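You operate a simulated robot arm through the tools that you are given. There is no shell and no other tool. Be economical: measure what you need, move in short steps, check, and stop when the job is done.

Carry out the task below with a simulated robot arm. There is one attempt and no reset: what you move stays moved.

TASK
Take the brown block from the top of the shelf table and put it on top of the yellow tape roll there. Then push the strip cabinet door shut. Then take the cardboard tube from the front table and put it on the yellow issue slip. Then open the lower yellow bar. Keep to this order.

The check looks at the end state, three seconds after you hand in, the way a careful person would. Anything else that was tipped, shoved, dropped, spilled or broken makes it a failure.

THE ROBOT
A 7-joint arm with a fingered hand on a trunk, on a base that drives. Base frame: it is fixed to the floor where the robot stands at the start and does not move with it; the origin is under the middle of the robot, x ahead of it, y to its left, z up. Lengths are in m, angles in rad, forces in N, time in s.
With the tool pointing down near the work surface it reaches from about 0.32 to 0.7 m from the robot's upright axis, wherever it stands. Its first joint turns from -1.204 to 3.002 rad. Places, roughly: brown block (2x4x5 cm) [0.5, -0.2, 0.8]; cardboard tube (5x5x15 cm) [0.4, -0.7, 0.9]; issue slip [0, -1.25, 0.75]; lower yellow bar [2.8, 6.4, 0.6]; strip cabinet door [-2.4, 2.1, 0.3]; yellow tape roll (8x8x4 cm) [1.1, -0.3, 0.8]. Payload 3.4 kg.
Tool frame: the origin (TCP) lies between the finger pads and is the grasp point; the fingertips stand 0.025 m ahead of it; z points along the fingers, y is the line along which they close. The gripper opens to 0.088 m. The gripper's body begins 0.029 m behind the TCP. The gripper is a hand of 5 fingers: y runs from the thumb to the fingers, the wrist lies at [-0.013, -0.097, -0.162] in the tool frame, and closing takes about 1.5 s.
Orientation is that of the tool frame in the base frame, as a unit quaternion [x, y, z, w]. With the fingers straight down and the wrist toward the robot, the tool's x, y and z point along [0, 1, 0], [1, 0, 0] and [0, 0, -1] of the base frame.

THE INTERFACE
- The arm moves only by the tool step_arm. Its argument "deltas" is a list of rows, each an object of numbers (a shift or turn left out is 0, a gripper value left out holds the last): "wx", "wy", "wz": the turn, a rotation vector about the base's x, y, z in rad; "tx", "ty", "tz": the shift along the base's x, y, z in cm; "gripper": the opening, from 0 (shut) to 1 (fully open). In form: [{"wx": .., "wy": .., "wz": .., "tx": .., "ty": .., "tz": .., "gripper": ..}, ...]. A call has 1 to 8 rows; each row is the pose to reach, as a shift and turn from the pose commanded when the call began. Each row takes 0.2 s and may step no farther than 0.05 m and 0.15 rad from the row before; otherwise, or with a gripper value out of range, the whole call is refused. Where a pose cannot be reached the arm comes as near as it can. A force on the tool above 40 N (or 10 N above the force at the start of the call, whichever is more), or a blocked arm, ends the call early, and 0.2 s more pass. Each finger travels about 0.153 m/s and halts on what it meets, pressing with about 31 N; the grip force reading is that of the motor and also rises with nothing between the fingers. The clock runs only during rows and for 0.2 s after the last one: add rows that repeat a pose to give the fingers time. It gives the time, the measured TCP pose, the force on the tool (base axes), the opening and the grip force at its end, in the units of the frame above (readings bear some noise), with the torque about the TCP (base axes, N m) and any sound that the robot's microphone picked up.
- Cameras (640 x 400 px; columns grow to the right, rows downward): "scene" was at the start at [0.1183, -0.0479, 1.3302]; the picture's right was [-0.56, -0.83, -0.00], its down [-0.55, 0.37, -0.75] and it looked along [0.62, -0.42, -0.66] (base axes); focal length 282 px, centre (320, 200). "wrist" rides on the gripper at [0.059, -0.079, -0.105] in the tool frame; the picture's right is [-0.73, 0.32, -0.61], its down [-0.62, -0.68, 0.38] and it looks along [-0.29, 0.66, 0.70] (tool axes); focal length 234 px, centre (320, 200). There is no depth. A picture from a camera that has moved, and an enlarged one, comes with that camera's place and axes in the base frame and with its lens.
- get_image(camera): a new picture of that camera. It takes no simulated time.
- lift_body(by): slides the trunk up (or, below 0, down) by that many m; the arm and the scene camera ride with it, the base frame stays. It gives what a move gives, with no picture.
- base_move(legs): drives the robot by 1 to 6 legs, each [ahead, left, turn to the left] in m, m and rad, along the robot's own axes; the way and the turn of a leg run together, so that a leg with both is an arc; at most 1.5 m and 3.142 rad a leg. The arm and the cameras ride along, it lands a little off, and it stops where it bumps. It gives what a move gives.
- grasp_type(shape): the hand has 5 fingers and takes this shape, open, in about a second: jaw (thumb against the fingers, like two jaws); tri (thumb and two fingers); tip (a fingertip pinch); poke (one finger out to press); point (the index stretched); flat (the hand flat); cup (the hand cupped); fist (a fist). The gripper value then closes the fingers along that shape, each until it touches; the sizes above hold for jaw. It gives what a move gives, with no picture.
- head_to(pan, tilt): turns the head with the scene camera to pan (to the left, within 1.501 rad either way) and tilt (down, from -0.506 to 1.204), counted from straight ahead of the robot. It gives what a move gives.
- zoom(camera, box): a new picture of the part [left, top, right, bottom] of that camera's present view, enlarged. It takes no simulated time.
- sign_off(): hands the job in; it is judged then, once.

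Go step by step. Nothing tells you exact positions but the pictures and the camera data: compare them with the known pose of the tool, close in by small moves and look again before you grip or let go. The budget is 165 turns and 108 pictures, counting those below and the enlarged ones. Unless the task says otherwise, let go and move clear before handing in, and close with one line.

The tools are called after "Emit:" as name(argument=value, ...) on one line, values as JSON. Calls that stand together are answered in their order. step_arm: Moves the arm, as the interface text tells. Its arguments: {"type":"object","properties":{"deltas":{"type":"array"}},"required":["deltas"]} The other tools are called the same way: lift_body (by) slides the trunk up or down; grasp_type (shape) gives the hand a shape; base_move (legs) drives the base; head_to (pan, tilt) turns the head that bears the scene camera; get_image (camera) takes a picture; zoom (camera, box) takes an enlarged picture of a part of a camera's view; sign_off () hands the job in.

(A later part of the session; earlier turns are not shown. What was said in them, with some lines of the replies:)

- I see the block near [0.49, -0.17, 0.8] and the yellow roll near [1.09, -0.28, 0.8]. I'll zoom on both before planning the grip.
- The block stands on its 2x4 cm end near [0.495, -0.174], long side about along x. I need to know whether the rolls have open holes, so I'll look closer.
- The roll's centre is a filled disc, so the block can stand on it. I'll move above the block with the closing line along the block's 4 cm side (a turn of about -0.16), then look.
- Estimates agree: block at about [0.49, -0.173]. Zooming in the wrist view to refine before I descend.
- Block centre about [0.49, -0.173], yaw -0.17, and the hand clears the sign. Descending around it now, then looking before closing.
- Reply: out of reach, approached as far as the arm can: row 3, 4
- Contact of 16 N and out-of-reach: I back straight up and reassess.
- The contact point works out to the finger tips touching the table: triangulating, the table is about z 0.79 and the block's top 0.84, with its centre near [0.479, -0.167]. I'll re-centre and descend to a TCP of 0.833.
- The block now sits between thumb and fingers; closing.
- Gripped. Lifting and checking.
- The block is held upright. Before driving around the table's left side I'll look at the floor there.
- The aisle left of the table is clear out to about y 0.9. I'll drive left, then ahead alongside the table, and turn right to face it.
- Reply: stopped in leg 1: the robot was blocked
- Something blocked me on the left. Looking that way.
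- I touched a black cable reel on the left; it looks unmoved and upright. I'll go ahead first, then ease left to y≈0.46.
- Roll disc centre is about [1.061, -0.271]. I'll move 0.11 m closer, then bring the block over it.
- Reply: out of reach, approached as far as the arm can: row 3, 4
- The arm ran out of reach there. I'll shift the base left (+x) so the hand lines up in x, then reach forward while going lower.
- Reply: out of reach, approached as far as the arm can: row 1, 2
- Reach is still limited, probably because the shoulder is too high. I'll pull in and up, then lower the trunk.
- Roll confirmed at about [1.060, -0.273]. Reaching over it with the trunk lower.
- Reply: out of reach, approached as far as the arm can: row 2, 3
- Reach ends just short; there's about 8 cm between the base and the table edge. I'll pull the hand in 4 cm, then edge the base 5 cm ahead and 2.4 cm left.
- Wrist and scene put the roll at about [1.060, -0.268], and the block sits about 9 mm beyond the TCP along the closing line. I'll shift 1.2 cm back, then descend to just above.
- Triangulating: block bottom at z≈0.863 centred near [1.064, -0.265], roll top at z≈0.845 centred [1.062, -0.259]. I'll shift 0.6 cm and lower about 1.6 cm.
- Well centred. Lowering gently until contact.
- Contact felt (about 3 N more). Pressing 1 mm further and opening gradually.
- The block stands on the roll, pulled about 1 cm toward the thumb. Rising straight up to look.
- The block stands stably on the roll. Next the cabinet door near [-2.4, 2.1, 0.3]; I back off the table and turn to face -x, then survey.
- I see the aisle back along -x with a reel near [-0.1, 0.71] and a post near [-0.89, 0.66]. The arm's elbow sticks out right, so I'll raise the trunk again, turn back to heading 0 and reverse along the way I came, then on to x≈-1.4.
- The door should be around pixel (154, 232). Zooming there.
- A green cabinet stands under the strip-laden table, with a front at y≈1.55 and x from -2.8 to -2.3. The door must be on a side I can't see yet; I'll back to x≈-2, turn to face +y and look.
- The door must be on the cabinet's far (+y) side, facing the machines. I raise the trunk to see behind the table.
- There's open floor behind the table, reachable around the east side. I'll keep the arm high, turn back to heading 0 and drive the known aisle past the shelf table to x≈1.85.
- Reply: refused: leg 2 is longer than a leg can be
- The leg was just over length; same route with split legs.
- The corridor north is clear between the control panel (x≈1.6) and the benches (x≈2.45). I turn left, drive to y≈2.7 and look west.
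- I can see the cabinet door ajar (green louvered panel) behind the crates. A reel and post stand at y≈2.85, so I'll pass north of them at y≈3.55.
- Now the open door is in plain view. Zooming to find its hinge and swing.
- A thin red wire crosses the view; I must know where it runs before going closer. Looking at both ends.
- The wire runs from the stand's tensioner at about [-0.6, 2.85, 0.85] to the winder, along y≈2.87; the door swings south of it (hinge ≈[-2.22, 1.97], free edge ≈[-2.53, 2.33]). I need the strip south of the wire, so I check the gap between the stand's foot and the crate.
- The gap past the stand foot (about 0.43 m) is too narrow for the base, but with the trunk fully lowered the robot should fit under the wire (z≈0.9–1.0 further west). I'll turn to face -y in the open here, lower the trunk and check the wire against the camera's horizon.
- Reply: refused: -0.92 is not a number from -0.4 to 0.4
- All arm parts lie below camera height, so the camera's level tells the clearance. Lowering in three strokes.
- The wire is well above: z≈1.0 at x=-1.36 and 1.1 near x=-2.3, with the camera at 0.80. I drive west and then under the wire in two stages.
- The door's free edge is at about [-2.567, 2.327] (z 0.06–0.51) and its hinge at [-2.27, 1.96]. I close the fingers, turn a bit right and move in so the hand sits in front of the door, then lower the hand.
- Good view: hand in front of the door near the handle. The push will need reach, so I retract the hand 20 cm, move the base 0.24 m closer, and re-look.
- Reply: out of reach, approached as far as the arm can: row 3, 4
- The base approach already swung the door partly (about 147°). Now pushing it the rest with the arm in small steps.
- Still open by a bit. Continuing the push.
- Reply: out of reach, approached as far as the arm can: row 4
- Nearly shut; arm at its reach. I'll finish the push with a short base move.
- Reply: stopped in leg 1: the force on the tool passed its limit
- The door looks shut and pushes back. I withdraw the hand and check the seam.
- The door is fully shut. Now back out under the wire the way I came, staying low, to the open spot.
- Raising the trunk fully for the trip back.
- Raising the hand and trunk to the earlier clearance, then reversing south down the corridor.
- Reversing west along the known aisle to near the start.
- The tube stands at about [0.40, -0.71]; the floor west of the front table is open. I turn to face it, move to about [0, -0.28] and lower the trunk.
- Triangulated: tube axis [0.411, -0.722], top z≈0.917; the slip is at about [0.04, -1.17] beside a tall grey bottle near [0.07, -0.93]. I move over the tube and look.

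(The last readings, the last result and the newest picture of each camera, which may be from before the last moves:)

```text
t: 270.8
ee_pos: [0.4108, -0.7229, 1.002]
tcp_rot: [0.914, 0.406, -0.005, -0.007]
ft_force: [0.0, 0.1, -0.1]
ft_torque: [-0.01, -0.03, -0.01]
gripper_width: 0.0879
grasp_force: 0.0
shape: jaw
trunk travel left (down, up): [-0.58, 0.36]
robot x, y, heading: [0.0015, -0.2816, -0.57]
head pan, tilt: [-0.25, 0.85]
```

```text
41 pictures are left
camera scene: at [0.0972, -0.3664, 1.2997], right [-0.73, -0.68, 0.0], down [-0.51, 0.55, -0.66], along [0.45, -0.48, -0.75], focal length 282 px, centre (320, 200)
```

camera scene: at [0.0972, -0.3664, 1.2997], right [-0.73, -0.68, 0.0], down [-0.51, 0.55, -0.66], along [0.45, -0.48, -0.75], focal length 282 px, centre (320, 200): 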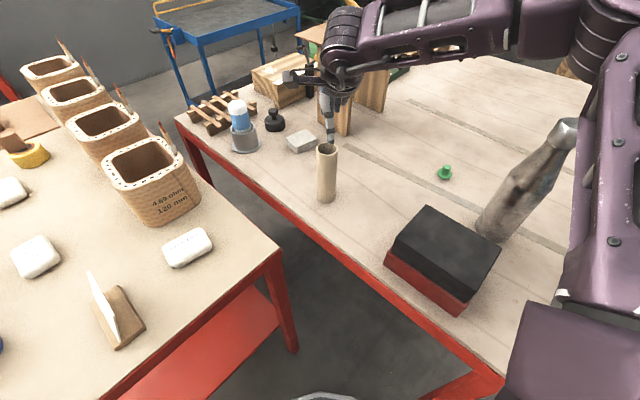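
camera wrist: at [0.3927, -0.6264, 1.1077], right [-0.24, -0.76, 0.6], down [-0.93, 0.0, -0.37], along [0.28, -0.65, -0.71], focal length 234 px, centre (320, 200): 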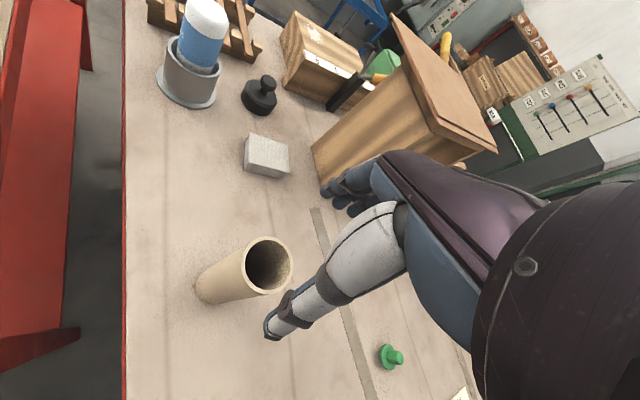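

Alignment is within a few mm of the tube's axis. Descending to z≈0.892 and looking.

Emit:
step_arm(deltas=[{"tx": -0.2, "tz": -4}, {"tx": -0.2, "tz": -8}, {"tx": -0.2, "tz": -11}, {"tx": -0.2, "tz": -11}])

Emit:
get_image(camera="wrist")

```text
t: 271.8
ee_pos: [0.409, -0.7225, 0.8948]
tcp_rot: [0.914, 0.406, -0.005, -0.006]
ft_force: [-0.2, -0.4, 0.4]
ft_torque: [0.03, 0.02, -0.04]
gripper_width: 0.0879
grasp_force: 0.1
shape: jaw
trunk travel left (down, up): [-0.58, 0.36]
robot x, y, heading: [-0.0007, -0.2778, -0.565]
head pan, tilt: [-0.25, 0.85]
```

```text
40 pictures are left
camera wrist: at [0.3903, -0.6252, 0.9995], right [-0.24, -0.76, 0.6], down [-0.93, 0.0, -0.37], along [0.28, -0.65, -0.71], focal length 234 px, centre (320, 200)
```

wrist: 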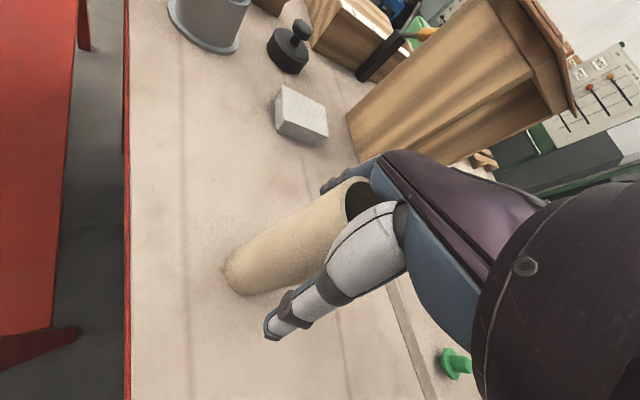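

The tube sits between thumb and fingers. Closing.

Emit:
step_arm(deltas=[{"gripper": 0}, {"gripper": 0}, {"gripper": 0}, {"gripper": 0}, {"gripper": 0}, {"gripper": 0}, {"gripper": 0}, {"gripper": 0}])

Emit:
step_arm(deltas=[{"tz": 3}, {"tz": 7}, {"tz": 11}, {"tz": 15}, {"tz": 19}, {"tz": 19}])

Emit:
get_image(camera="scene")

```text
t: 273.6
ee_pos: [0.4098, -0.7217, 0.8943]
tcp_rot: [0.914, 0.406, -0.005, -0.007]
ft_force: [-0.8, -1.6, 3.5]
ft_torque: [-0.16, 0.02, -0.02]
gripper_width: 0.0472
grasp_force: 30.9
shape: jaw
trunk travel left (down, up): [-0.58, 0.36]
robot x, y, heading: [0.0022, -0.2814, -0.566]
head pan, tilt: [-0.25, 0.85]
```

```text
t: 275.0
ee_pos: [0.4105, -0.7218, 1.0846]
tcp_rot: [0.914, 0.406, -0.005, -0.007]
ft_force: [-0.5, -0.1, 0.2]
ft_torque: [0.01, 0.03, -0.03]
gripper_width: 0.0458
grasp_force: 30.5
shape: jaw
trunk travel left (down, up): [-0.58, 0.36]
robot x, y, heading: [-0.0025, -0.2806, -0.565]
head pan, tilt: [-0.25, 0.85]
```

```text
39 pictures are left
camera scene: at [0.0964, -0.3659, 1.2997], right [-0.73, -0.68, 0.0], down [-0.51, 0.55, -0.66], along [0.45, -0.48, -0.75], focal length 282 px, centre (320, 200)
```

scene: 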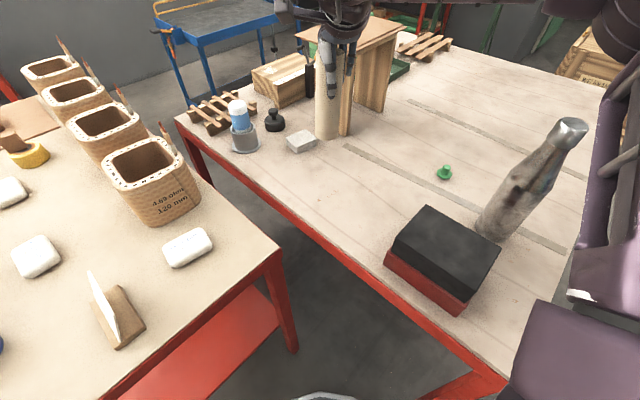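

Tube held. I raise the trunk to clear the bottle, turn to heading 0, and drive around to the table's west end.

Emit:
lift_body(by=0.3)

Emit:
base_move(legs=[[0, 0, 0.565], [-0.55, 0, 0], [0, -0.73, 0]])

Emit:
head_to(pan=-0.1, tilt=0.85)

Emit:
get_image(camera="scene")

Emit:
get_image(camera="wrist")

```text
t: 278.0
ee_pos: [0.4097, -0.7204, 1.3834]
tcp_rot: [0.914, 0.405, -0.005, -0.008]
ft_force: [0.7, -0.1, 0.1]
ft_torque: [-0.02, -0.02, -0.01]
gripper_width: 0.0455
grasp_force: 30.8
shape: jaw
trunk travel left (down, up): [-0.88, 0.06]
robot x, y, heading: [0.004, -0.2808, -0.567]
head pan, tilt: [-0.25, 0.85]
```

```text
t: 286.3
ee_pos: [0.0121, -1.1527, 1.3841]
tcp_rot: [0.765, 0.644, -0.008, -0.006]
ft_force: [0.2, 0.9, -0.2]
ft_torque: [0.0, 0.02, 0.01]
gripper_width: 0.0457
grasp_force: 31.1
shape: jaw
trunk travel left (down, up): [-0.88, 0.06]
robot x, y, heading: [-0.5687, -1.0031, -0.002]
head pan, tilt: [-0.25, 0.85]
```

```text
t: 287.0
ee_pos: [0.0123, -1.1545, 1.3843]
tcp_rot: [0.765, 0.644, -0.007, -0.006]
ft_force: [0.6, -0.4, 0.1]
ft_torque: [0.0, -0.04, 0.02]
gripper_width: 0.0457
grasp_force: 30.7
shape: jaw
trunk travel left (down, up): [-0.88, 0.06]
robot x, y, heading: [-0.57, -1.0029, -0.002]
head pan, tilt: [-0.099, 0.85]
```

```text
38 pictures are left
camera scene: at [-0.4426, -1.0099, 1.5998], right [-0.1, -0.99, 0.0], down [-0.75, 0.08, -0.66], along [0.66, -0.07, -0.75], focal length 282 px, centre (320, 200)
```

scene: 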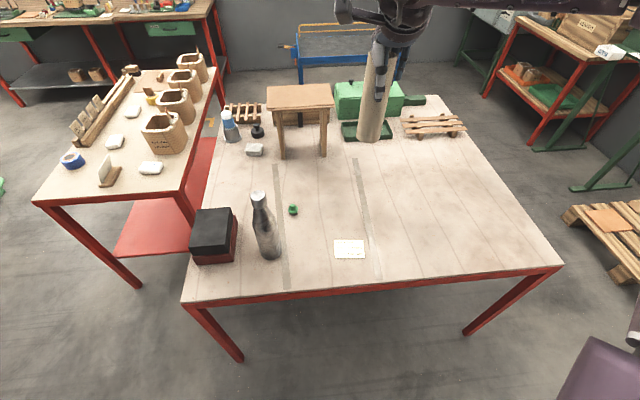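

```text
37 pictures are left
camera wrist: at [-0.0553, -1.0826, 1.4896], right [0.2, -0.77, 0.6], down [-0.78, -0.5, -0.37], along [0.59, -0.4, -0.71], focal length 234 px, centre (320, 200)
```

wrist: 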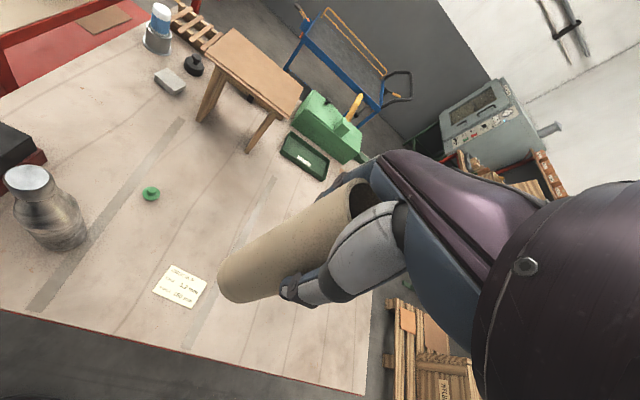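

Slip centre [0.056, -1.160] from both cameras; the tube hangs vertical. I edge the base 4.3 cm ahead and lower the trunk 0.4.

Emit:
base_move(legs=[[0.043, -0.004, 0]])

Emit:
lift_body(by=-0.4)

Emit:
get_image(camera="scene")

Emit:
get_image(camera="wrist")

```text
t: 287.9
ee_pos: [0.0472, -1.1576, 1.3885]
tcp_rot: [0.765, 0.644, -0.005, -0.003]
ft_force: [-0.8, 0.3, -0.3]
ft_torque: [0.0, -0.04, 0.01]
gripper_width: 0.0454
grasp_force: 31.4
shape: jaw
trunk travel left (down, up): [-0.88, 0.06]
robot x, y, heading: [-0.5235, -1.0027, -0.007]
head pan, tilt: [-0.099, 0.85]
```

```text
t: 291.7
ee_pos: [0.0546, -1.1572, 0.9844]
tcp_rot: [0.765, 0.644, -0.007, -0.005]
ft_force: [-0.2, -0.1, -0.4]
ft_torque: [0.02, 0.01, 0.01]
gripper_width: 0.0456
grasp_force: 30.9
shape: jaw
trunk travel left (down, up): [-0.48, 0.46]
robot x, y, heading: [-0.5264, -1.0043, -0.004]
head pan, tilt: [-0.099, 0.85]
```

```text
36 pictures are left
camera scene: at [-0.4, -1.0136, 1.1998], right [-0.1, -0.99, 0.0], down [-0.75, 0.08, -0.66], along [0.66, -0.07, -0.75], focal length 282 px, centre (320, 200)
```

scene: 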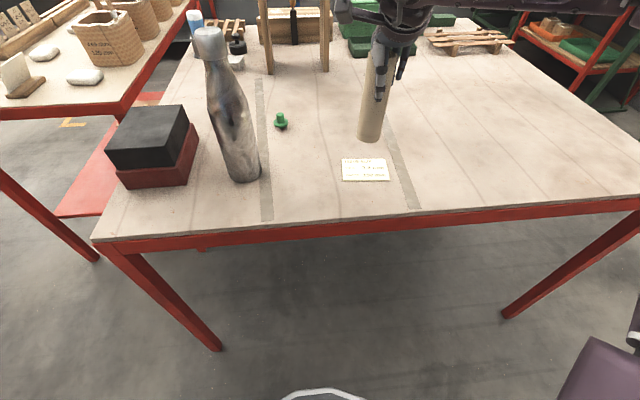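

```text
35 pictures are left
camera wrist: at [-0.0128, -1.0864, 1.09], right [0.2, -0.77, 0.6], down [-0.78, -0.5, -0.37], along [0.59, -0.4, -0.71], focal length 234 px, centre (320, 200)
```

wrist: 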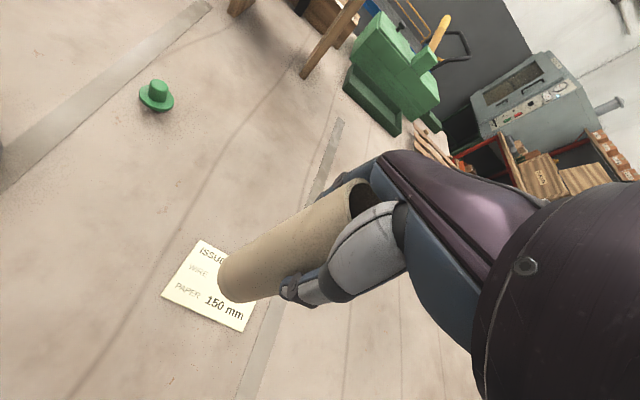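

The tube's base is right over the slip. Lowering 8 cm.

Emit:
step_arm(deltas=[{"tz": -3}, {"tz": -6}, {"tz": -8}, {"tz": -8}])

Emit:
zoom(camera="scene", box=[300, 80, 440, 220])

```text
t: 292.7
ee_pos: [0.0525, -1.1593, 0.904]
tcp_rot: [0.765, 0.644, -0.007, -0.005]
ft_force: [0.6, -0.1, -1.2]
ft_torque: [-0.01, -0.01, -0.04]
gripper_width: 0.0453
grasp_force: 30.8
shape: jaw
trunk travel left (down, up): [-0.48, 0.46]
robot x, y, heading: [-0.5209, -1.0052, -0.002]
head pan, tilt: [-0.099, 0.85]
```

```text
2.86 times, centred on (370, 150) of scene
camera zoom: at [-0.4001, -1.0136, 1.1998], right [-0.1, -0.99, 0.0], down [-0.75, 0.08, -0.66], along [0.66, -0.07, -0.75], focal length 806 px, centre (177, 343)
```

zoom: 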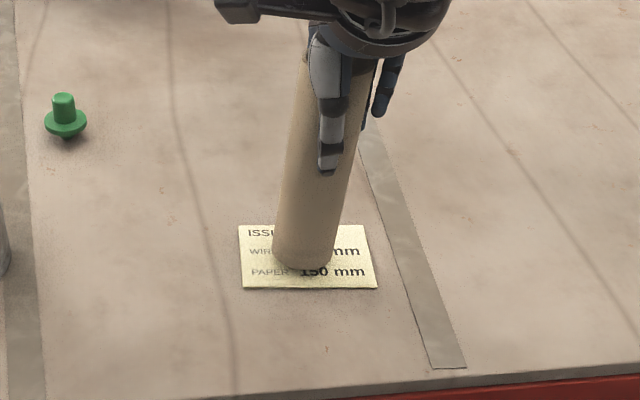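

Centred on the slip. Lowering the last bit gently to contact.

Emit:
step_arm(deltas=[{"tz": -0.3}, {"tz": -0.6}, {"tz": -0.8}])

```text
t: 293.5
ee_pos: [0.053, -1.1598, 0.8973]
tcp_rot: [0.765, 0.645, -0.005, -0.004]
ft_force: [0.2, -0.4, 3.8]
ft_torque: [-0.01, -0.07, 0.0]
gripper_width: 0.0455
grasp_force: 31.0
shape: jaw
trunk travel left (down, up): [-0.48, 0.46]
robot x, y, heading: [-0.5259, -1.0007, -0.007]
head pan, tilt: [-0.099, 0.85]
```

Contact at about 4 N. Opening gradually.

Emit:
step_arm(deltas=[{"gripper": 0.54}, {"gripper": 0.58}, {"gripper": 0.64}, {"gripper": 0.72}, {"gripper": 0.82}, {"gripper": 1}, {"gripper": 1}, {"gripper": 1}])

Emit:
zoom(camera="scene", box=[300, 80, 440, 220])

Emit:
get_image(camera="wrist")

```text
t: 295.3
ee_pos: [0.0532, -1.1588, 0.8957]
tcp_rot: [0.765, 0.644, -0.006, -0.006]
ft_force: [-0.1, -0.9, 0.5]
ft_torque: [-0.01, 0.0, -0.02]
gripper_width: 0.0877
grasp_force: 0.2
shape: jaw
trunk travel left (down, up): [-0.48, 0.46]
robot x, y, heading: [-0.5255, -1.0039, -0.007]
head pan, tilt: [-0.099, 0.85]
```

```text
2.86 times, centred on (370, 150) of scene
camera zoom: at [-0.4, -1.0136, 1.1998], right [-0.1, -0.99, 0.0], down [-0.75, 0.08, -0.66], along [0.66, -0.07, -0.75], focal length 806 px, centre (177, 343)
```

zoom: 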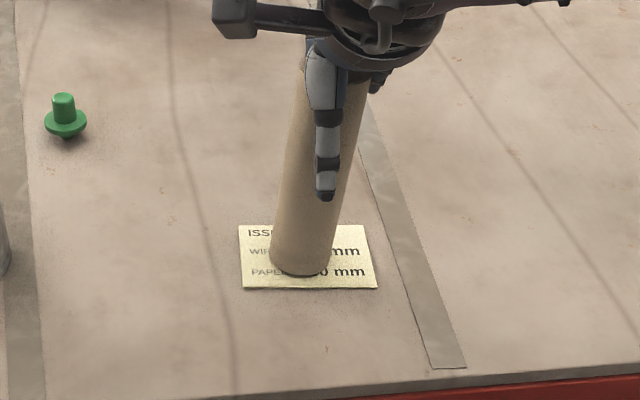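

```text
32 pictures are left
camera wrist: at [-0.0134, -1.0868, 1.0018], right [0.2, -0.77, 0.6], down [-0.78, -0.5, -0.37], along [0.59, -0.4, -0.71], focal length 234 px, centre (320, 200)
```

wrist: 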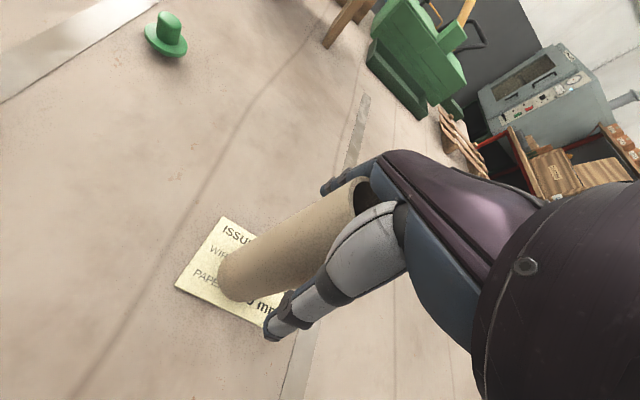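

Tube standing on the slip and released. Rising straight up.

Emit:
step_arm(deltas=[{"tz": 2}, {"tz": 4.5}, {"tz": 8}, {"tz": 12}, {"tz": 16}, {"tz": 20}])

Emit:
lift_body(by=0.36)

Emit:
get_image(camera="scene")

```text
t: 296.7
ee_pos: [0.0444, -1.1702, 1.0872]
tcp_rot: [0.764, 0.645, -0.005, -0.005]
ft_force: [0.3, 0.0, 0.5]
ft_torque: [0.0, 0.01, -0.04]
gripper_width: 0.0879
grasp_force: 0.0
shape: jaw
out of reach, approached as far as the arm can: row 6
trunk travel left (down, up): [-0.48, 0.46]
robot x, y, heading: [-0.5256, -1.0029, -0.007]
head pan, tilt: [-0.099, 0.85]
```

```text
t: 300.2
ee_pos: [0.0472, -1.17, 1.4459]
tcp_rot: [0.765, 0.643, -0.006, -0.005]
ft_force: [0.3, 0.5, 0.2]
ft_torque: [0.02, -0.01, 0.0]
gripper_width: 0.0878
grasp_force: 0.2
shape: jaw
trunk travel left (down, up): [-0.84, 0.1]
robot x, y, heading: [-0.5282, -1.0056, -0.006]
head pan, tilt: [-0.099, 0.85]
```

```text
31 pictures are left
camera scene: at [-0.4, -1.0137, 1.5598], right [-0.1, -0.99, 0.0], down [-0.75, 0.08, -0.66], along [0.66, -0.07, -0.75], focal length 282 px, centre (320, 200)
```

scene: 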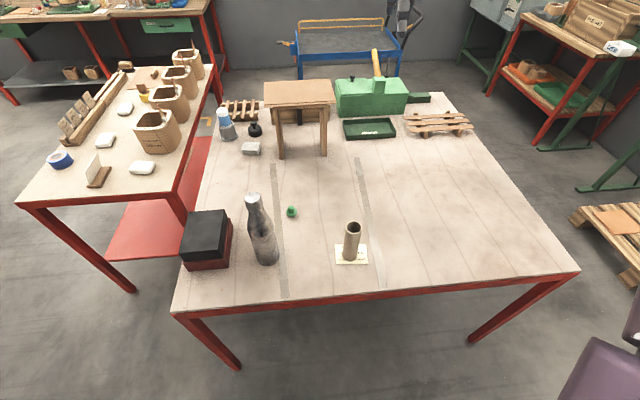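

The tube stands on the slip. Now to the lower yellow bar near [2.8, 6.4, 0.6]: back along the known aisle.

Emit:
base_move(legs=[[-0.1, 0, 0], [0, 0.98, 0.006], [0.43, 0.02, 0], [0.5, 0.295, 0], [0.3, 0.17, 0], [1.3, 0.035, 0]])

Emit:
base_move(legs=[[0, 0, 1.571]])

```text
t: 319.1
ee_pos: [2.4701, 0.3131, 1.4467]
tcp_rot: [0.764, 0.645, -0.006, -0.005]
ft_force: [-0.1, 0.6, -0.5]
ft_torque: [-0.01, -0.03, 0.01]
gripper_width: 0.0879
grasp_force: 0.1
shape: jaw
trunk travel left (down, up): [-0.84, 0.1]
robot x, y, heading: [1.8977, 0.476, -0.002]
head pan, tilt: [-0.099, 0.85]
```

```text
t: 323.3
ee_pos: [2.068, 1.0478, 1.4476]
tcp_rot: [0.088, 0.996, -0.007, 0.001]
ft_force: [-0.7, 0.0, 0.1]
ft_torque: [0.0, -0.03, -0.02]
gripper_width: 0.088
grasp_force: 0.1
shape: jaw
trunk travel left (down, up): [-0.84, 0.1]
robot x, y, heading: [1.8978, 0.4765, 1.56]
head pan, tilt: [-0.099, 0.85]
```

Emit:
base_move(legs=[[1.45, -0.07, 0], [1.45, 0, 0], [0.5, 0, 0]])

Emit:
head_to(pan=0.0, tilt=0.35)

Emit:
get_image(camera="scene")

```text
t: 339.8
ee_pos: [2.2654, 4.4393, 1.4475]
tcp_rot: [0.108, 0.994, -0.007, 0.0]
ft_force: [-0.6, -1.5, -0.5]
ft_torque: [-0.04, 0.02, 0.01]
gripper_width: 0.088
grasp_force: 0.1
shape: jaw
trunk travel left (down, up): [-0.84, 0.1]
robot x, y, heading: [2.0716, 3.8737, 1.519]
head pan, tilt: [-0.099, 0.85]
```

```text
t: 340.8
ee_pos: [2.2654, 4.4394, 1.4471]
tcp_rot: [0.108, 0.994, -0.007, 0.0]
ft_force: [0.3, -0.5, 0.0]
ft_torque: [-0.01, 0.03, 0.05]
gripper_width: 0.088
grasp_force: 0.1
shape: jaw
trunk travel left (down, up): [-0.84, 0.1]
robot x, y, heading: [2.0767, 3.8765, 1.517]
head pan, tilt: [0.0, 0.351]
```

```text
30 pictures are left
camera scene: at [2.0805, 4.0181, 1.6034], right [1.0, -0.05, 0.0], down [-0.02, -0.34, -0.94], along [0.05, 0.94, -0.34], focal length 282 px, centre (320, 200)
```

scene: 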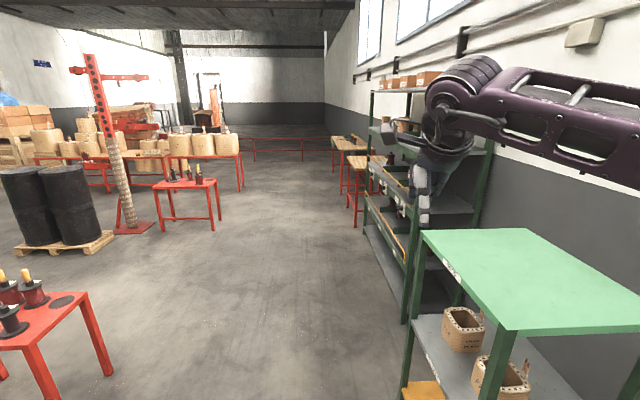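

A green shelf rack stands on the right with bars on its front. Zooming on it.

Emit:
zoom(camera="scene", box=[340, 80, 480, 330])

```text
1.60 times, centred on (410, 205) of scene
camera zoom: at [2.0805, 4.0181, 1.6034], right [1.0, -0.05, 0.0], down [-0.02, -0.34, -0.94], along [0.05, 0.94, -0.34], focal length 452 px, centre (176, 192)
```

zoom: 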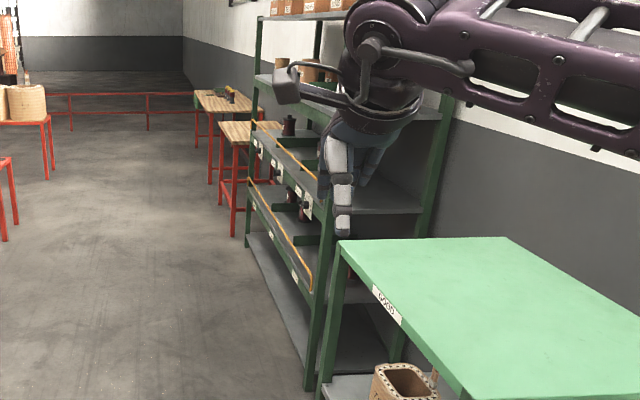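

Two yellow bars run along the rack front (x≈2.8, y 5.7–7.3). I drive to face it from x≈1.95.

Emit:
base_move(legs=[[1.3, 0.13, 0], [1.21, 0.13, 0], [0, 0, -1.517]])

Emit:
head_to(pan=0.2, tilt=0.75)

Emit:
get_image(camera="scene")

```text
t: 356.7
ee_pos: [2.4815, 6.229, 1.4464]
tcp_rot: [0.75, 0.661, -0.006, -0.005]
ft_force: [0.0, -0.8, -0.7]
ft_torque: [0.01, 0.01, 0.02]
gripper_width: 0.0879
grasp_force: 0.0
shape: jaw
trunk travel left (down, up): [-0.84, 0.1]
robot x, y, heading: [1.9009, 6.3659, 0.044]
head pan, tilt: [0.0, 0.351]
```

```text
t: 357.5
ee_pos: [2.4816, 6.2284, 1.4459]
tcp_rot: [0.75, 0.661, -0.006, -0.004]
ft_force: [0.1, 0.2, 0.3]
ft_torque: [-0.02, -0.02, -0.01]
gripper_width: 0.0878
grasp_force: 0.0
shape: jaw
trunk travel left (down, up): [-0.84, 0.1]
robot x, y, heading: [1.899, 6.3685, 0.045]
head pan, tilt: [0.201, 0.75]
```

```text
28 pictures are left
camera scene: at [2.0315, 6.3888, 1.5679], right [0.24, -0.97, 0.0], down [-0.66, -0.16, -0.73], along [0.71, 0.17, -0.68], focal length 282 px, centre (320, 200)
```

scene: 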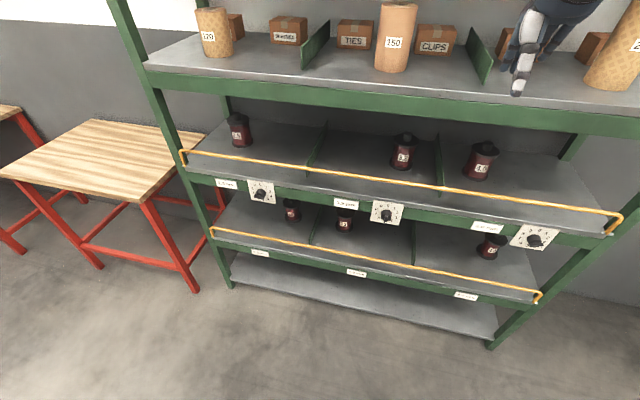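

The lower bar spans roughly from pixel (212,232) to (538,296) with bent ends like a bail. Zooming on its ends to see the hinge.

Emit:
zoom(camera="scene", box=[480, 200, 640, 320])

Emit:
zoom(camera="scene", box=[160, 130, 320, 280])

```text
3.33 times, centred on (560, 260) of scene
camera zoom: at [2.0315, 6.3888, 1.5679], right [0.24, -0.97, 0.0], down [-0.66, -0.16, -0.73], along [0.71, 0.17, -0.68], focal length 941 px, centre (-480, 0)
```

zoom: 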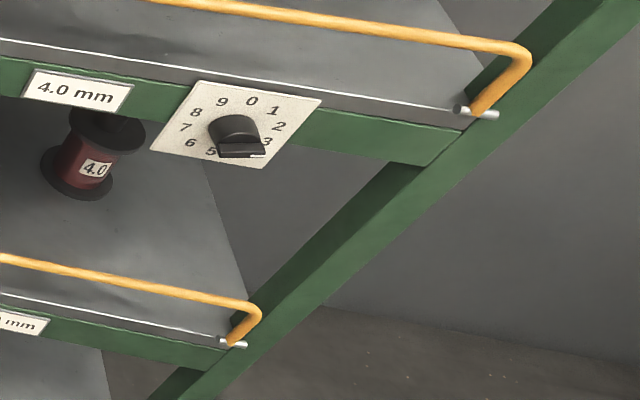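

```text
2.67 times, centred on (240, 205) of scene
camera zoom: at [2.0315, 6.3888, 1.5679], right [0.24, -0.97, 0.0], down [-0.66, -0.16, -0.73], along [0.71, 0.17, -0.68], focal length 753 px, centre (533, 187)
```

zoom: 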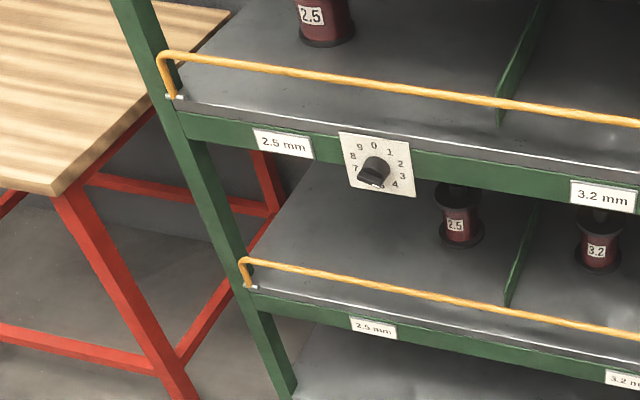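

The bar is hinged at both ends on the shelf lip (pivots ≈[2.75, 5.70] and [2.75, 7.09], z≈0.53) and stands about 5.5 cm up, so it must swing out toward me and down. I line up at y≈6.5, between dial and divider, and lower the trunk while well back from the rack.

Emit:
base_move(legs=[[0, 0, -0.045], [0.0, 0.25, 0]])

Emit:
lift_body(by=-0.4)

Emit:
lift_body(by=-0.36)

Emit:
head_to(pan=0.1, tilt=0.3)

Emit:
get_image(camera="scene")

Emit:
get_image(camera="wrist")

```text
t: 359.8
ee_pos: [2.4762, 6.4498, 1.4468]
tcp_rot: [0.765, 0.644, -0.006, -0.005]
ft_force: [-0.2, -0.7, 1.0]
ft_torque: [-0.02, 0.03, -0.01]
gripper_width: 0.0879
grasp_force: 0.0
shape: jaw
trunk travel left (down, up): [-0.84, 0.1]
robot x, y, heading: [1.9054, 6.62, -0.01]
head pan, tilt: [0.201, 0.75]
```

```text
t: 363.6
ee_pos: [2.4756, 6.4533, 1.0467]
tcp_rot: [0.766, 0.643, -0.006, -0.005]
ft_force: [-0.3, 0.4, 0.2]
ft_torque: [0.01, -0.02, 0.01]
gripper_width: 0.0879
grasp_force: 0.0
shape: jaw
trunk travel left (down, up): [-0.44, 0.5]
robot x, y, heading: [1.904, 6.6195, -0.006]
head pan, tilt: [0.201, 0.75]
```

```text
t: 367.1
ee_pos: [2.4752, 6.4516, 0.6876]
tcp_rot: [0.765, 0.644, -0.005, -0.005]
ft_force: [0.3, 0.9, 0.1]
ft_torque: [-0.02, -0.01, -0.02]
gripper_width: 0.0879
grasp_force: 0.1
shape: jaw
trunk travel left (down, up): [-0.08, 0.86]
robot x, y, heading: [1.9051, 6.6157, -0.005]
head pan, tilt: [0.201, 0.75]
```

```text
t: 368.0
ee_pos: [2.4757, 6.4538, 0.6863]
tcp_rot: [0.766, 0.643, -0.006, -0.005]
ft_force: [-0.1, 0.2, -0.5]
ft_torque: [0.0, 0.0, -0.02]
gripper_width: 0.0881
grasp_force: 0.1
shape: jaw
trunk travel left (down, up): [-0.08, 0.86]
robot x, y, heading: [1.9026, 6.618, -0.007]
head pan, tilt: [0.099, 0.3]
```

```text
25 pictures are left
camera scene: at [2.0454, 6.6255, 0.8481], right [0.09, -1.0, 0.0], down [-0.3, -0.03, -0.95], along [0.95, 0.09, -0.3], focal length 282 px, centre (320, 200)
```

scene: 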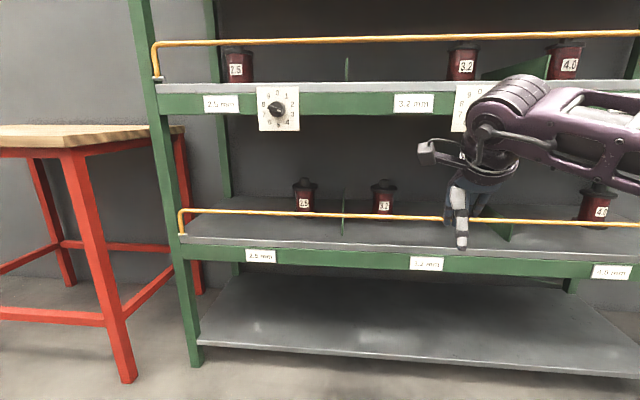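

```text
24 pictures are left
camera wrist: at [2.4084, 6.5243, 0.7922], right [0.2, -0.77, 0.6], down [-0.78, -0.5, -0.37], along [0.59, -0.4, -0.7], focal length 234 px, centre (320, 200)
```

wrist: 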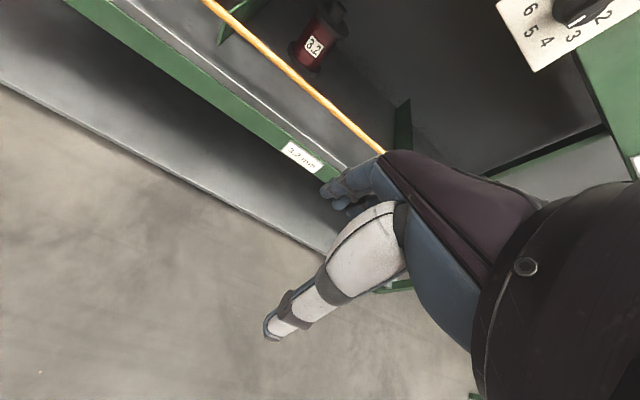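

From two views the lower bar runs at x≈2.751, z≈0.586 over a shelf at z≈0.51; the dial plate above ends at z≈0.80. I set the hand to z 0.645, then advance the base so the open hand straddles the bar from above at y≈6.5.

Emit:
step_arm(deltas=[{"tz": -2}, {"tz": -4}])

Emit:
base_move(legs=[[0.2, 0.045, 0]])

Emit:
get_image(camera="scene")

Emit:
get_image(camera="wrist")

```text
t: 368.6
ee_pos: [2.4768, 6.4535, 0.6479]
tcp_rot: [0.765, 0.643, -0.005, -0.005]
ft_force: [0.3, -0.2, -0.2]
ft_torque: [0.02, 0.01, -0.02]
gripper_width: 0.0883
grasp_force: 0.0
shape: jaw
trunk travel left (down, up): [-0.08, 0.86]
robot x, y, heading: [1.9036, 6.6202, -0.012]
head pan, tilt: [0.099, 0.3]
```

```text
t: 370.2
ee_pos: [2.6791, 6.4961, 0.6478]
tcp_rot: [0.766, 0.642, -0.006, -0.004]
ft_force: [-0.1, -0.1, 0.4]
ft_torque: [0.02, -0.03, -0.01]
gripper_width: 0.0878
grasp_force: 0.0
shape: jaw
trunk travel left (down, up): [-0.08, 0.86]
robot x, y, heading: [2.104, 6.6633, -0.008]
head pan, tilt: [0.099, 0.3]
```

```text
23 pictures are left
camera scene: at [2.249, 6.6697, 0.8482], right [0.09, -1.0, 0.0], down [-0.29, -0.03, -0.96], along [0.95, 0.09, -0.3], focal length 282 px, centre (320, 200)
```

scene: 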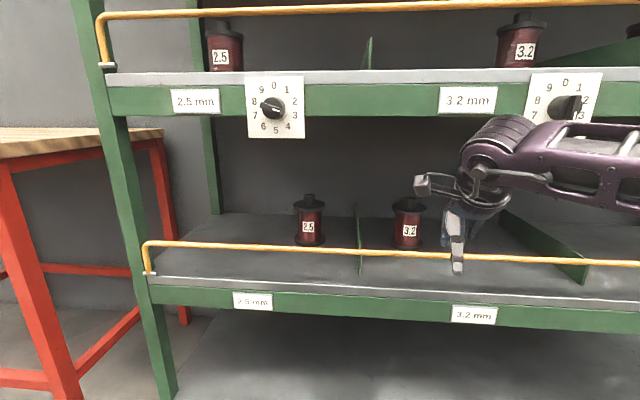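

```text
22 pictures are left
camera wrist: at [2.6117, 6.5684, 0.7528], right [0.2, -0.77, 0.6], down [-0.78, -0.5, -0.37], along [0.59, -0.4, -0.7], focal length 234 px, centre (320, 200)
```

wrist: 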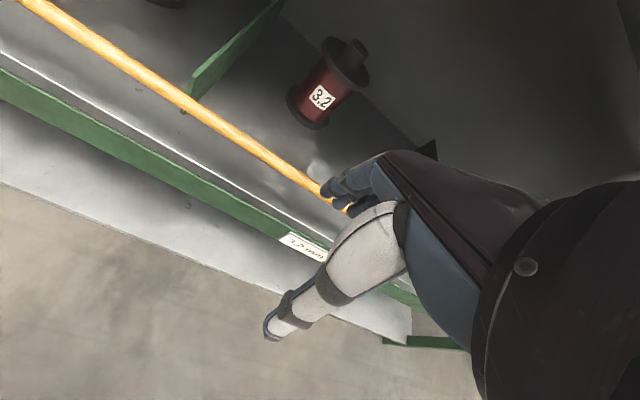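

Bar confirmed at x≈2.755, z≈0.588. I dip to z 0.627 (tips just above the bar) and advance 7 cm so fingers pass behind it, then look.

Emit:
step_arm(deltas=[{"tz": -1}, {"tz": -2}])

Emit:
base_move(legs=[[0.07, 0.0, 0]])

Emit:
get_image(camera="wrist")

Emit:
get_image(camera="scene")

```text
t: 370.8
ee_pos: [2.6782, 6.4971, 0.6264]
tcp_rot: [0.766, 0.642, -0.006, -0.005]
ft_force: [-0.5, -0.4, -0.2]
ft_torque: [-0.02, 0.0, 0.02]
gripper_width: 0.088
grasp_force: 0.1
shape: jaw
trunk travel left (down, up): [-0.08, 0.86]
robot x, y, heading: [2.1083, 6.6624, -0.008]
head pan, tilt: [0.099, 0.3]
```

```text
t: 371.8
ee_pos: [2.7475, 6.4954, 0.6275]
tcp_rot: [0.766, 0.642, -0.005, -0.005]
ft_force: [-0.1, 0.0, -0.8]
ft_torque: [0.01, -0.01, -0.01]
gripper_width: 0.0878
grasp_force: 0.0
shape: jaw
trunk travel left (down, up): [-0.08, 0.86]
robot x, y, heading: [2.1762, 6.6657, -0.011]
head pan, tilt: [0.099, 0.3]
```

```text
21 pictures are left
camera wrist: at [2.6804, 6.5679, 0.7325], right [0.2, -0.77, 0.6], down [-0.78, -0.5, -0.37], along [0.59, -0.4, -0.7], focal length 234 px, centre (320, 200)
```

wrist: 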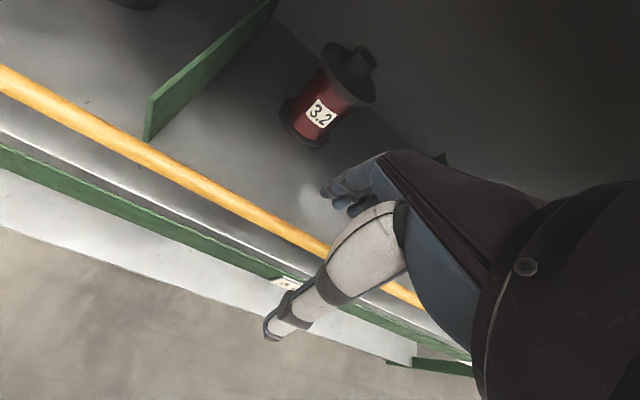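

```text
20 pictures are left
camera scene: at [2.318, 6.669, 0.8482], right [0.09, -1.0, 0.0], down [-0.29, -0.03, -0.96], along [0.95, 0.09, -0.3], focal length 282 px, centre (320, 200)
```

scene: 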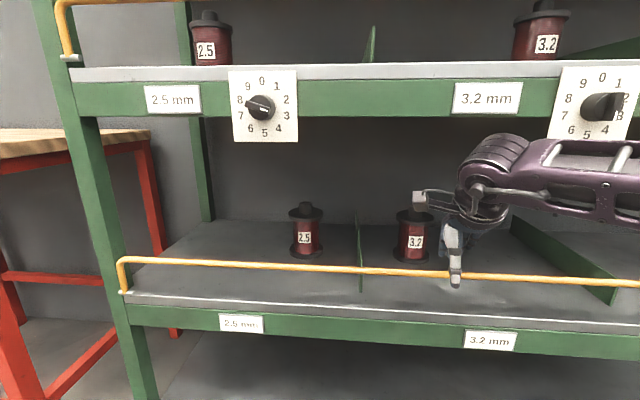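

Fingers are behind the bar and the thumb in front. Lowering 5 cm and closing on it.

Emit:
step_arm(deltas=[{"tz": -2.5}, {"tz": -4.8}, {"tz": -4.8}])

Emit:
step_arm(deltas=[{"gripper": 0.5}, {"gripper": 0.3}, {"gripper": 0.1}, {"gripper": 0}, {"gripper": 0}, {"gripper": 0}, {"gripper": 0}, {"gripper": 0}])

Emit:
get_image(camera="wrist")

```text
t: 372.6
ee_pos: [2.7467, 6.4963, 0.5785]
tcp_rot: [0.766, 0.642, -0.006, -0.005]
ft_force: [-0.1, -0.7, 0.3]
ft_torque: [0.02, -0.01, 0.01]
gripper_width: 0.0879
grasp_force: 0.1
shape: jaw
trunk travel left (down, up): [-0.08, 0.86]
robot x, y, heading: [2.1765, 6.6639, -0.012]
head pan, tilt: [0.099, 0.3]
```

```text
t: 374.4
ee_pos: [2.7467, 6.4965, 0.5771]
tcp_rot: [0.766, 0.643, -0.006, -0.006]
ft_force: [2.4, 1.8, -6.4]
ft_torque: [-0.04, 0.01, 0.18]
gripper_width: 0.0
grasp_force: 31.2
shape: jaw
trunk travel left (down, up): [-0.08, 0.86]
robot x, y, heading: [2.1765, 6.6602, -0.01]
head pan, tilt: [0.099, 0.3]
```

```text
19 pictures are left
camera wrist: at [2.6809, 6.5685, 0.6831], right [0.2, -0.77, 0.6], down [-0.79, -0.5, -0.37], along [0.59, -0.4, -0.71], focal length 234 px, centre (320, 200)
```

wrist: 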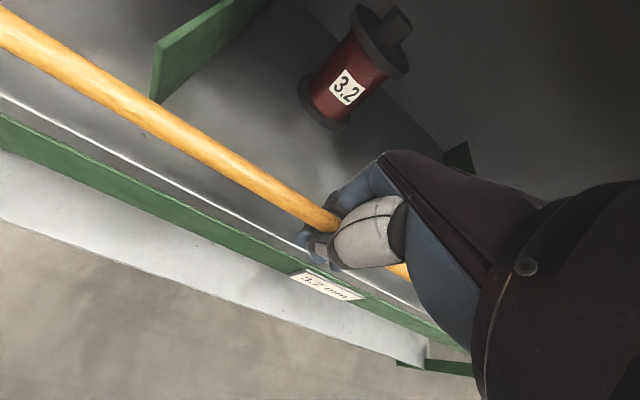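

The bar is captured in the hand. Pulling it outward along its arc, first part.

Emit:
step_arm(deltas=[{"tx": -1.3, "tz": -0.1}, {"tx": -2.7, "tz": -0.5}, {"tx": -3.9, "tz": -1.0}, {"tx": -5.0, "tz": -1.8}])

Emit:
get_image(camera="scene")

```text
t: 375.4
ee_pos: [2.7005, 6.4958, 0.5578]
tcp_rot: [0.766, 0.642, -0.006, -0.007]
ft_force: [19.3, 1.2, -21.2]
ft_torque: [0.12, 0.09, 0.23]
gripper_width: 0.0
grasp_force: 30.9
shape: jaw
trunk travel left (down, up): [-0.08, 0.86]
robot x, y, heading: [2.1743, 6.6623, -0.01]
head pan, tilt: [0.099, 0.3]
```

```text
18 pictures are left
camera scene: at [2.3221, 6.6687, 0.8473], right [0.09, -1.0, 0.0], down [-0.3, -0.03, -0.95], along [0.95, 0.09, -0.3], focal length 282 px, centre (320, 200)
```

scene: 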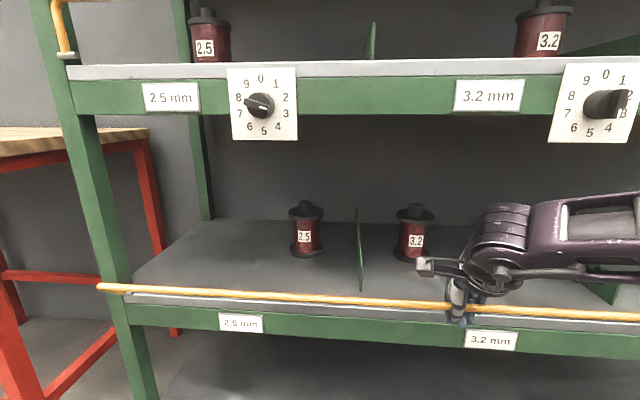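

The bar is swinging out; the force says its arc is tighter (about 6 cm). I now follow mostly downward.

Emit:
step_arm(deltas=[{"tx": 0.4, "tz": -1.2}, {"tx": 0.2, "tz": -2.4}, {"tx": 0.2, "tz": -3.6}, {"tx": 0.4, "tz": -4.8}])

Emit:
get_image(camera="scene")

```text
t: 376.4
ee_pos: [2.6976, 6.4943, 0.5171]
tcp_rot: [0.766, 0.643, -0.005, -0.005]
ft_force: [-33.9, -0.7, 9.8]
ft_torque: [0.05, -0.73, 0.21]
gripper_width: 0.0
grasp_force: 31.6
shape: jaw
trunk travel left (down, up): [-0.08, 0.86]
robot x, y, heading: [2.1753, 6.6626, -0.008]
head pan, tilt: [0.099, 0.3]
```

```text
17 pictures are left
camera scene: at [2.3139, 6.6691, 0.8491], right [0.09, -1.0, 0.0], down [-0.29, -0.03, -0.96], along [0.95, 0.09, -0.29], focal length 282 px, centre (320, 200)
```

scene: 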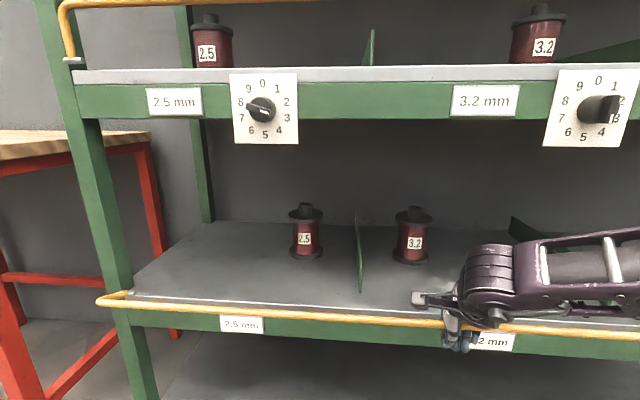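

The bar is about horizontal, but my fingers now press the shelf lip. I ease back up a little to where the fingers have room, open, and lift clear.

Emit:
step_arm(deltas=[{"tx": -0.5, "tz": 1.2}, {"tx": -0.3, "tz": 2.6}, {"tx": -0.1, "tz": 4.0}, {"tx": -0.1, "tz": 4.0}])

Emit:
step_arm(deltas=[{"gripper": 0.3}, {"gripper": 0.6}, {"gripper": 1}, {"gripper": 1}, {"gripper": 1}, {"tz": 2}, {"tz": 5}, {"tz": 7}])

Emit:
get_image(camera="scene")

```text
t: 377.4
ee_pos: [2.7028, 6.4951, 0.5506]
tcp_rot: [0.766, 0.643, -0.007, -0.007]
ft_force: [9.9, 2.8, -16.5]
ft_torque: [0.33, 0.27, 0.27]
gripper_width: 0.0001
grasp_force: 30.9
shape: jaw
trunk travel left (down, up): [-0.08, 0.86]
robot x, y, heading: [2.1774, 6.662, -0.005]
head pan, tilt: [0.099, 0.3]
```

```text
t: 379.2
ee_pos: [2.6994, 6.498, 0.6239]
tcp_rot: [0.766, 0.643, -0.006, -0.005]
ft_force: [-0.6, -0.3, 0.4]
ft_torque: [0.0, -0.03, 0.02]
gripper_width: 0.0877
grasp_force: 0.1
shape: jaw
trunk travel left (down, up): [-0.08, 0.86]
robot x, y, heading: [2.177, 6.6629, -0.009]
head pan, tilt: [0.099, 0.3]
```

```text
16 pictures are left
camera scene: at [2.3181, 6.6691, 0.8481], right [0.09, -1.0, 0.0], down [-0.29, -0.03, -0.96], along [0.95, 0.09, -0.3], focal length 282 px, centre (320, 200)
```

scene: 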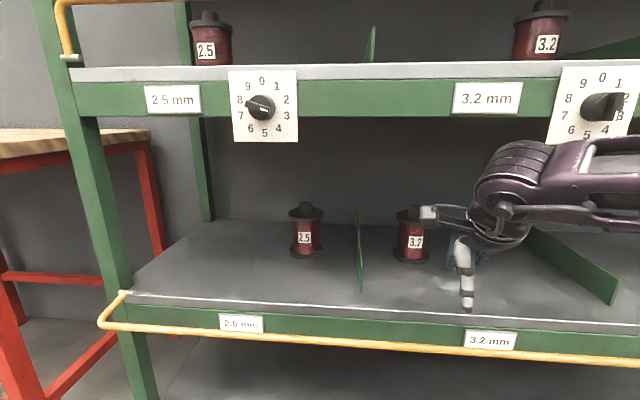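

The bar dropped open below the shelf edge by itself. I back the robot away and check whether it rests at its stop.

Emit:
base_move(legs=[[-0.2, 0, 0]])

Emit:
head_to(pan=0.35, tilt=0.45)

Emit:
get_image(camera="scene")

Emit:
zoom(camera="scene", box=[150, 160, 310, 280])

```text
t: 380.8
ee_pos: [2.5005, 6.5018, 0.6232]
tcp_rot: [0.765, 0.645, -0.004, -0.005]
ft_force: [0.6, 0.0, 1.3]
ft_torque: [0.01, -0.01, -0.03]
gripper_width: 0.0878
grasp_force: 0.0
shape: jaw
trunk travel left (down, up): [-0.08, 0.86]
robot x, y, heading: [1.9767, 6.6648, -0.001]
head pan, tilt: [0.099, 0.3]
```

```text
t: 381.6
ee_pos: [2.4996, 6.5017, 0.6229]
tcp_rot: [0.764, 0.645, -0.005, -0.005]
ft_force: [0.4, 0.1, 0.0]
ft_torque: [-0.01, -0.02, -0.03]
gripper_width: 0.0879
grasp_force: 0.1
shape: jaw
trunk travel left (down, up): [-0.08, 0.86]
robot x, y, heading: [1.9732, 6.6613, -0.001]
head pan, tilt: [0.351, 0.45]
```

```text
15 pictures are left
camera scene: at [2.1116, 6.6933, 0.8343], right [0.34, -0.94, 0.0], down [-0.41, -0.15, -0.9], along [0.85, 0.31, -0.43], focal length 282 px, centre (320, 200)
```

scene: 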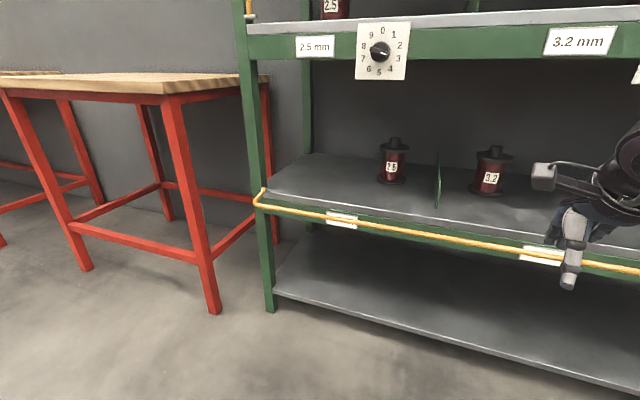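

```text
3.33 times, centred on (230, 220) of scene
camera zoom: at [2.1116, 6.6933, 0.8343], right [0.34, -0.94, 0.0], down [-0.41, -0.15, -0.9], along [0.85, 0.31, -0.43], focal length 941 px, centre (620, 133)
```

zoom: 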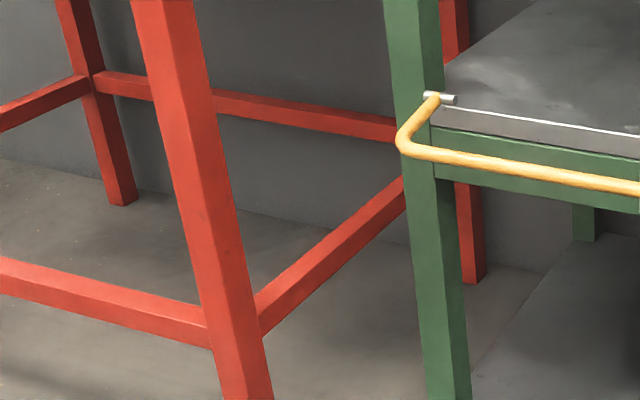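

The bar hangs past horizontal (about 107°). To be sure it's at its stop, I'll press on it gently from above with the closed fingers.

Emit:
step_arm(deltas=[{"gripper": 0}, {"gripper": 0}, {"gripper": 0}, {"gripper": 0}, {"gripper": 0}, {"gripper": 0}, {"gripper": 0}, {"gripper": 0}])

Emit:
base_move(legs=[[0.185, 0, 0]])

Emit:
step_arm(deltas=[{"tz": -4}, {"tz": -8}, {"tz": -9.5}, {"tz": -10.5}, {"tz": -11.5}])

Emit:
get_image(camera="scene")

```text
t: 383.4
ee_pos: [2.4994, 6.501, 0.6227]
tcp_rot: [0.764, 0.645, -0.005, -0.004]
ft_force: [-0.4, -0.8, -1.1]
ft_torque: [-0.01, -0.01, -0.01]
gripper_width: 0.0001
grasp_force: 31.1
shape: jaw
trunk travel left (down, up): [-0.08, 0.86]
robot x, y, heading: [1.9748, 6.6638, -0.007]
head pan, tilt: [0.351, 0.45]
```

```text
t: 384.9
ee_pos: [2.6868, 6.5019, 0.6239]
tcp_rot: [0.764, 0.645, -0.005, -0.005]
ft_force: [-0.7, -0.6, 0.0]
ft_torque: [-0.02, 0.01, -0.02]
gripper_width: 0.0
grasp_force: 30.8
shape: jaw
trunk travel left (down, up): [-0.08, 0.86]
robot x, y, heading: [2.165, 6.6639, 0.0]
head pan, tilt: [0.351, 0.45]
```

```text
t: 386.1
ee_pos: [2.6859, 6.5028, 0.5193]
tcp_rot: [0.763, 0.646, 0.004, 0.003]
ft_force: [-18.6, -1.0, 22.1]
ft_torque: [-0.12, 0.34, -0.05]
gripper_width: 0.0
grasp_force: 30.5
shape: jaw
trunk travel left (down, up): [-0.08, 0.86]
robot x, y, heading: [2.1625, 6.6615, 0.001]
head pan, tilt: [0.351, 0.45]
stopped in row 5: the force on the tool passed its limit (the readings are from after the stop); the commanded pose is now the measured one
```

```text
13 pictures are left
camera scene: at [2.2938, 6.6934, 0.8351], right [0.34, -0.94, 0.0], down [-0.4, -0.15, -0.9], along [0.85, 0.31, -0.43], focal length 282 px, centre (320, 200)
```

scene: 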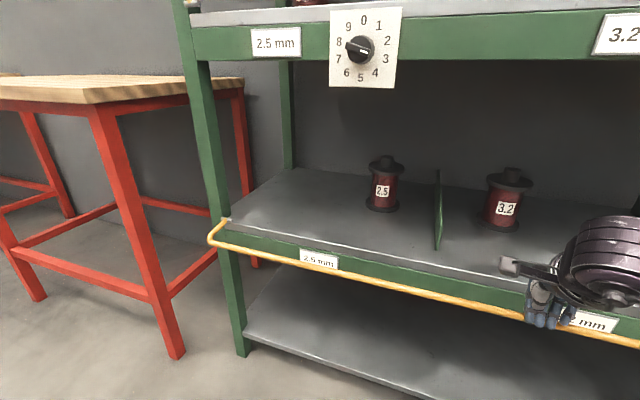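

The bar resists firmly, so it's at its open stop. Withdrawing: up, then back away.

Emit:
step_arm(deltas=[{"tx": -0.5, "tz": 2}, {"tx": -0.5, "tz": 6}, {"tx": -0.5, "tz": 10}, {"tx": -0.5, "tz": 10}])

Emit:
base_move(legs=[[-0.35, 0, 0]])

Emit:
head_to(pan=0.2, tilt=0.3)

Emit:
get_image(camera="scene")

```text
t: 387.1
ee_pos: [2.6839, 6.5022, 0.6155]
tcp_rot: [0.763, 0.647, 0.0, -0.002]
ft_force: [-1.0, -0.4, 0.7]
ft_torque: [0.02, -0.01, -0.02]
gripper_width: 0.0
grasp_force: 31.3
shape: jaw
trunk travel left (down, up): [-0.08, 0.86]
robot x, y, heading: [2.1634, 6.6603, -0.005]
head pan, tilt: [0.351, 0.45]
```

```text
t: 389.4
ee_pos: [2.3351, 6.5045, 0.6151]
tcp_rot: [0.763, 0.647, 0.0, -0.002]
ft_force: [0.4, 0.4, -0.3]
ft_torque: [-0.03, -0.01, 0.01]
gripper_width: 0.0002
grasp_force: 30.8
shape: jaw
trunk travel left (down, up): [-0.08, 0.86]
robot x, y, heading: [1.8168, 6.6645, 0.007]
head pan, tilt: [0.351, 0.45]
```

```text
t: 390.1
ee_pos: [2.3366, 6.5041, 0.6131]
tcp_rot: [0.762, 0.647, 0.0, -0.002]
ft_force: [-0.1, 0.3, 0.2]
ft_torque: [-0.03, 0.04, 0.01]
gripper_width: 0.0001
grasp_force: 30.9
shape: jaw
trunk travel left (down, up): [-0.08, 0.86]
robot x, y, heading: [1.8157, 6.6646, 0.0]
head pan, tilt: [0.201, 0.3]
```

```text
12 pictures are left
camera scene: at [1.9544, 6.6807, 0.8481], right [0.2, -0.98, 0.0], down [-0.29, -0.06, -0.96], along [0.94, 0.19, -0.3], focal length 282 px, centre (320, 200)
```

scene: 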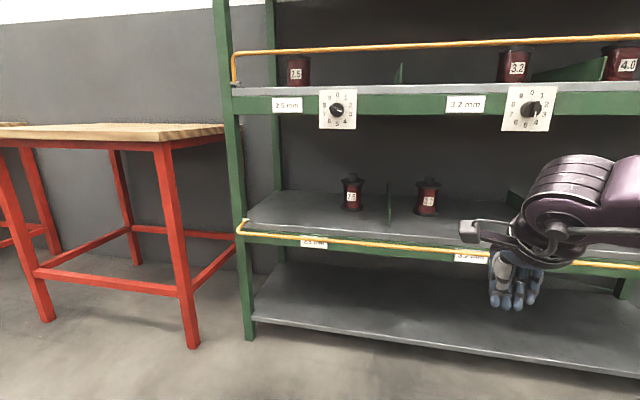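

The lower bar stays open, the upper one is untouched, and the hand is clear of the rack.

Emit:
sign_off()

```text
The job is handed in.
```

The four steps were done in the order you gave and the job is handed in: the brown block stands on the yellow tape roll, about 1 cm off centre. The strip cabinet door is shut, the cardboard tube stands on the issue slip, and the lower yellow bar is swung open to its stop. Early on, the base bumped the black cable reel beside the start point; it looked upright and unmoved, but I couldn't measure whether it shifted.
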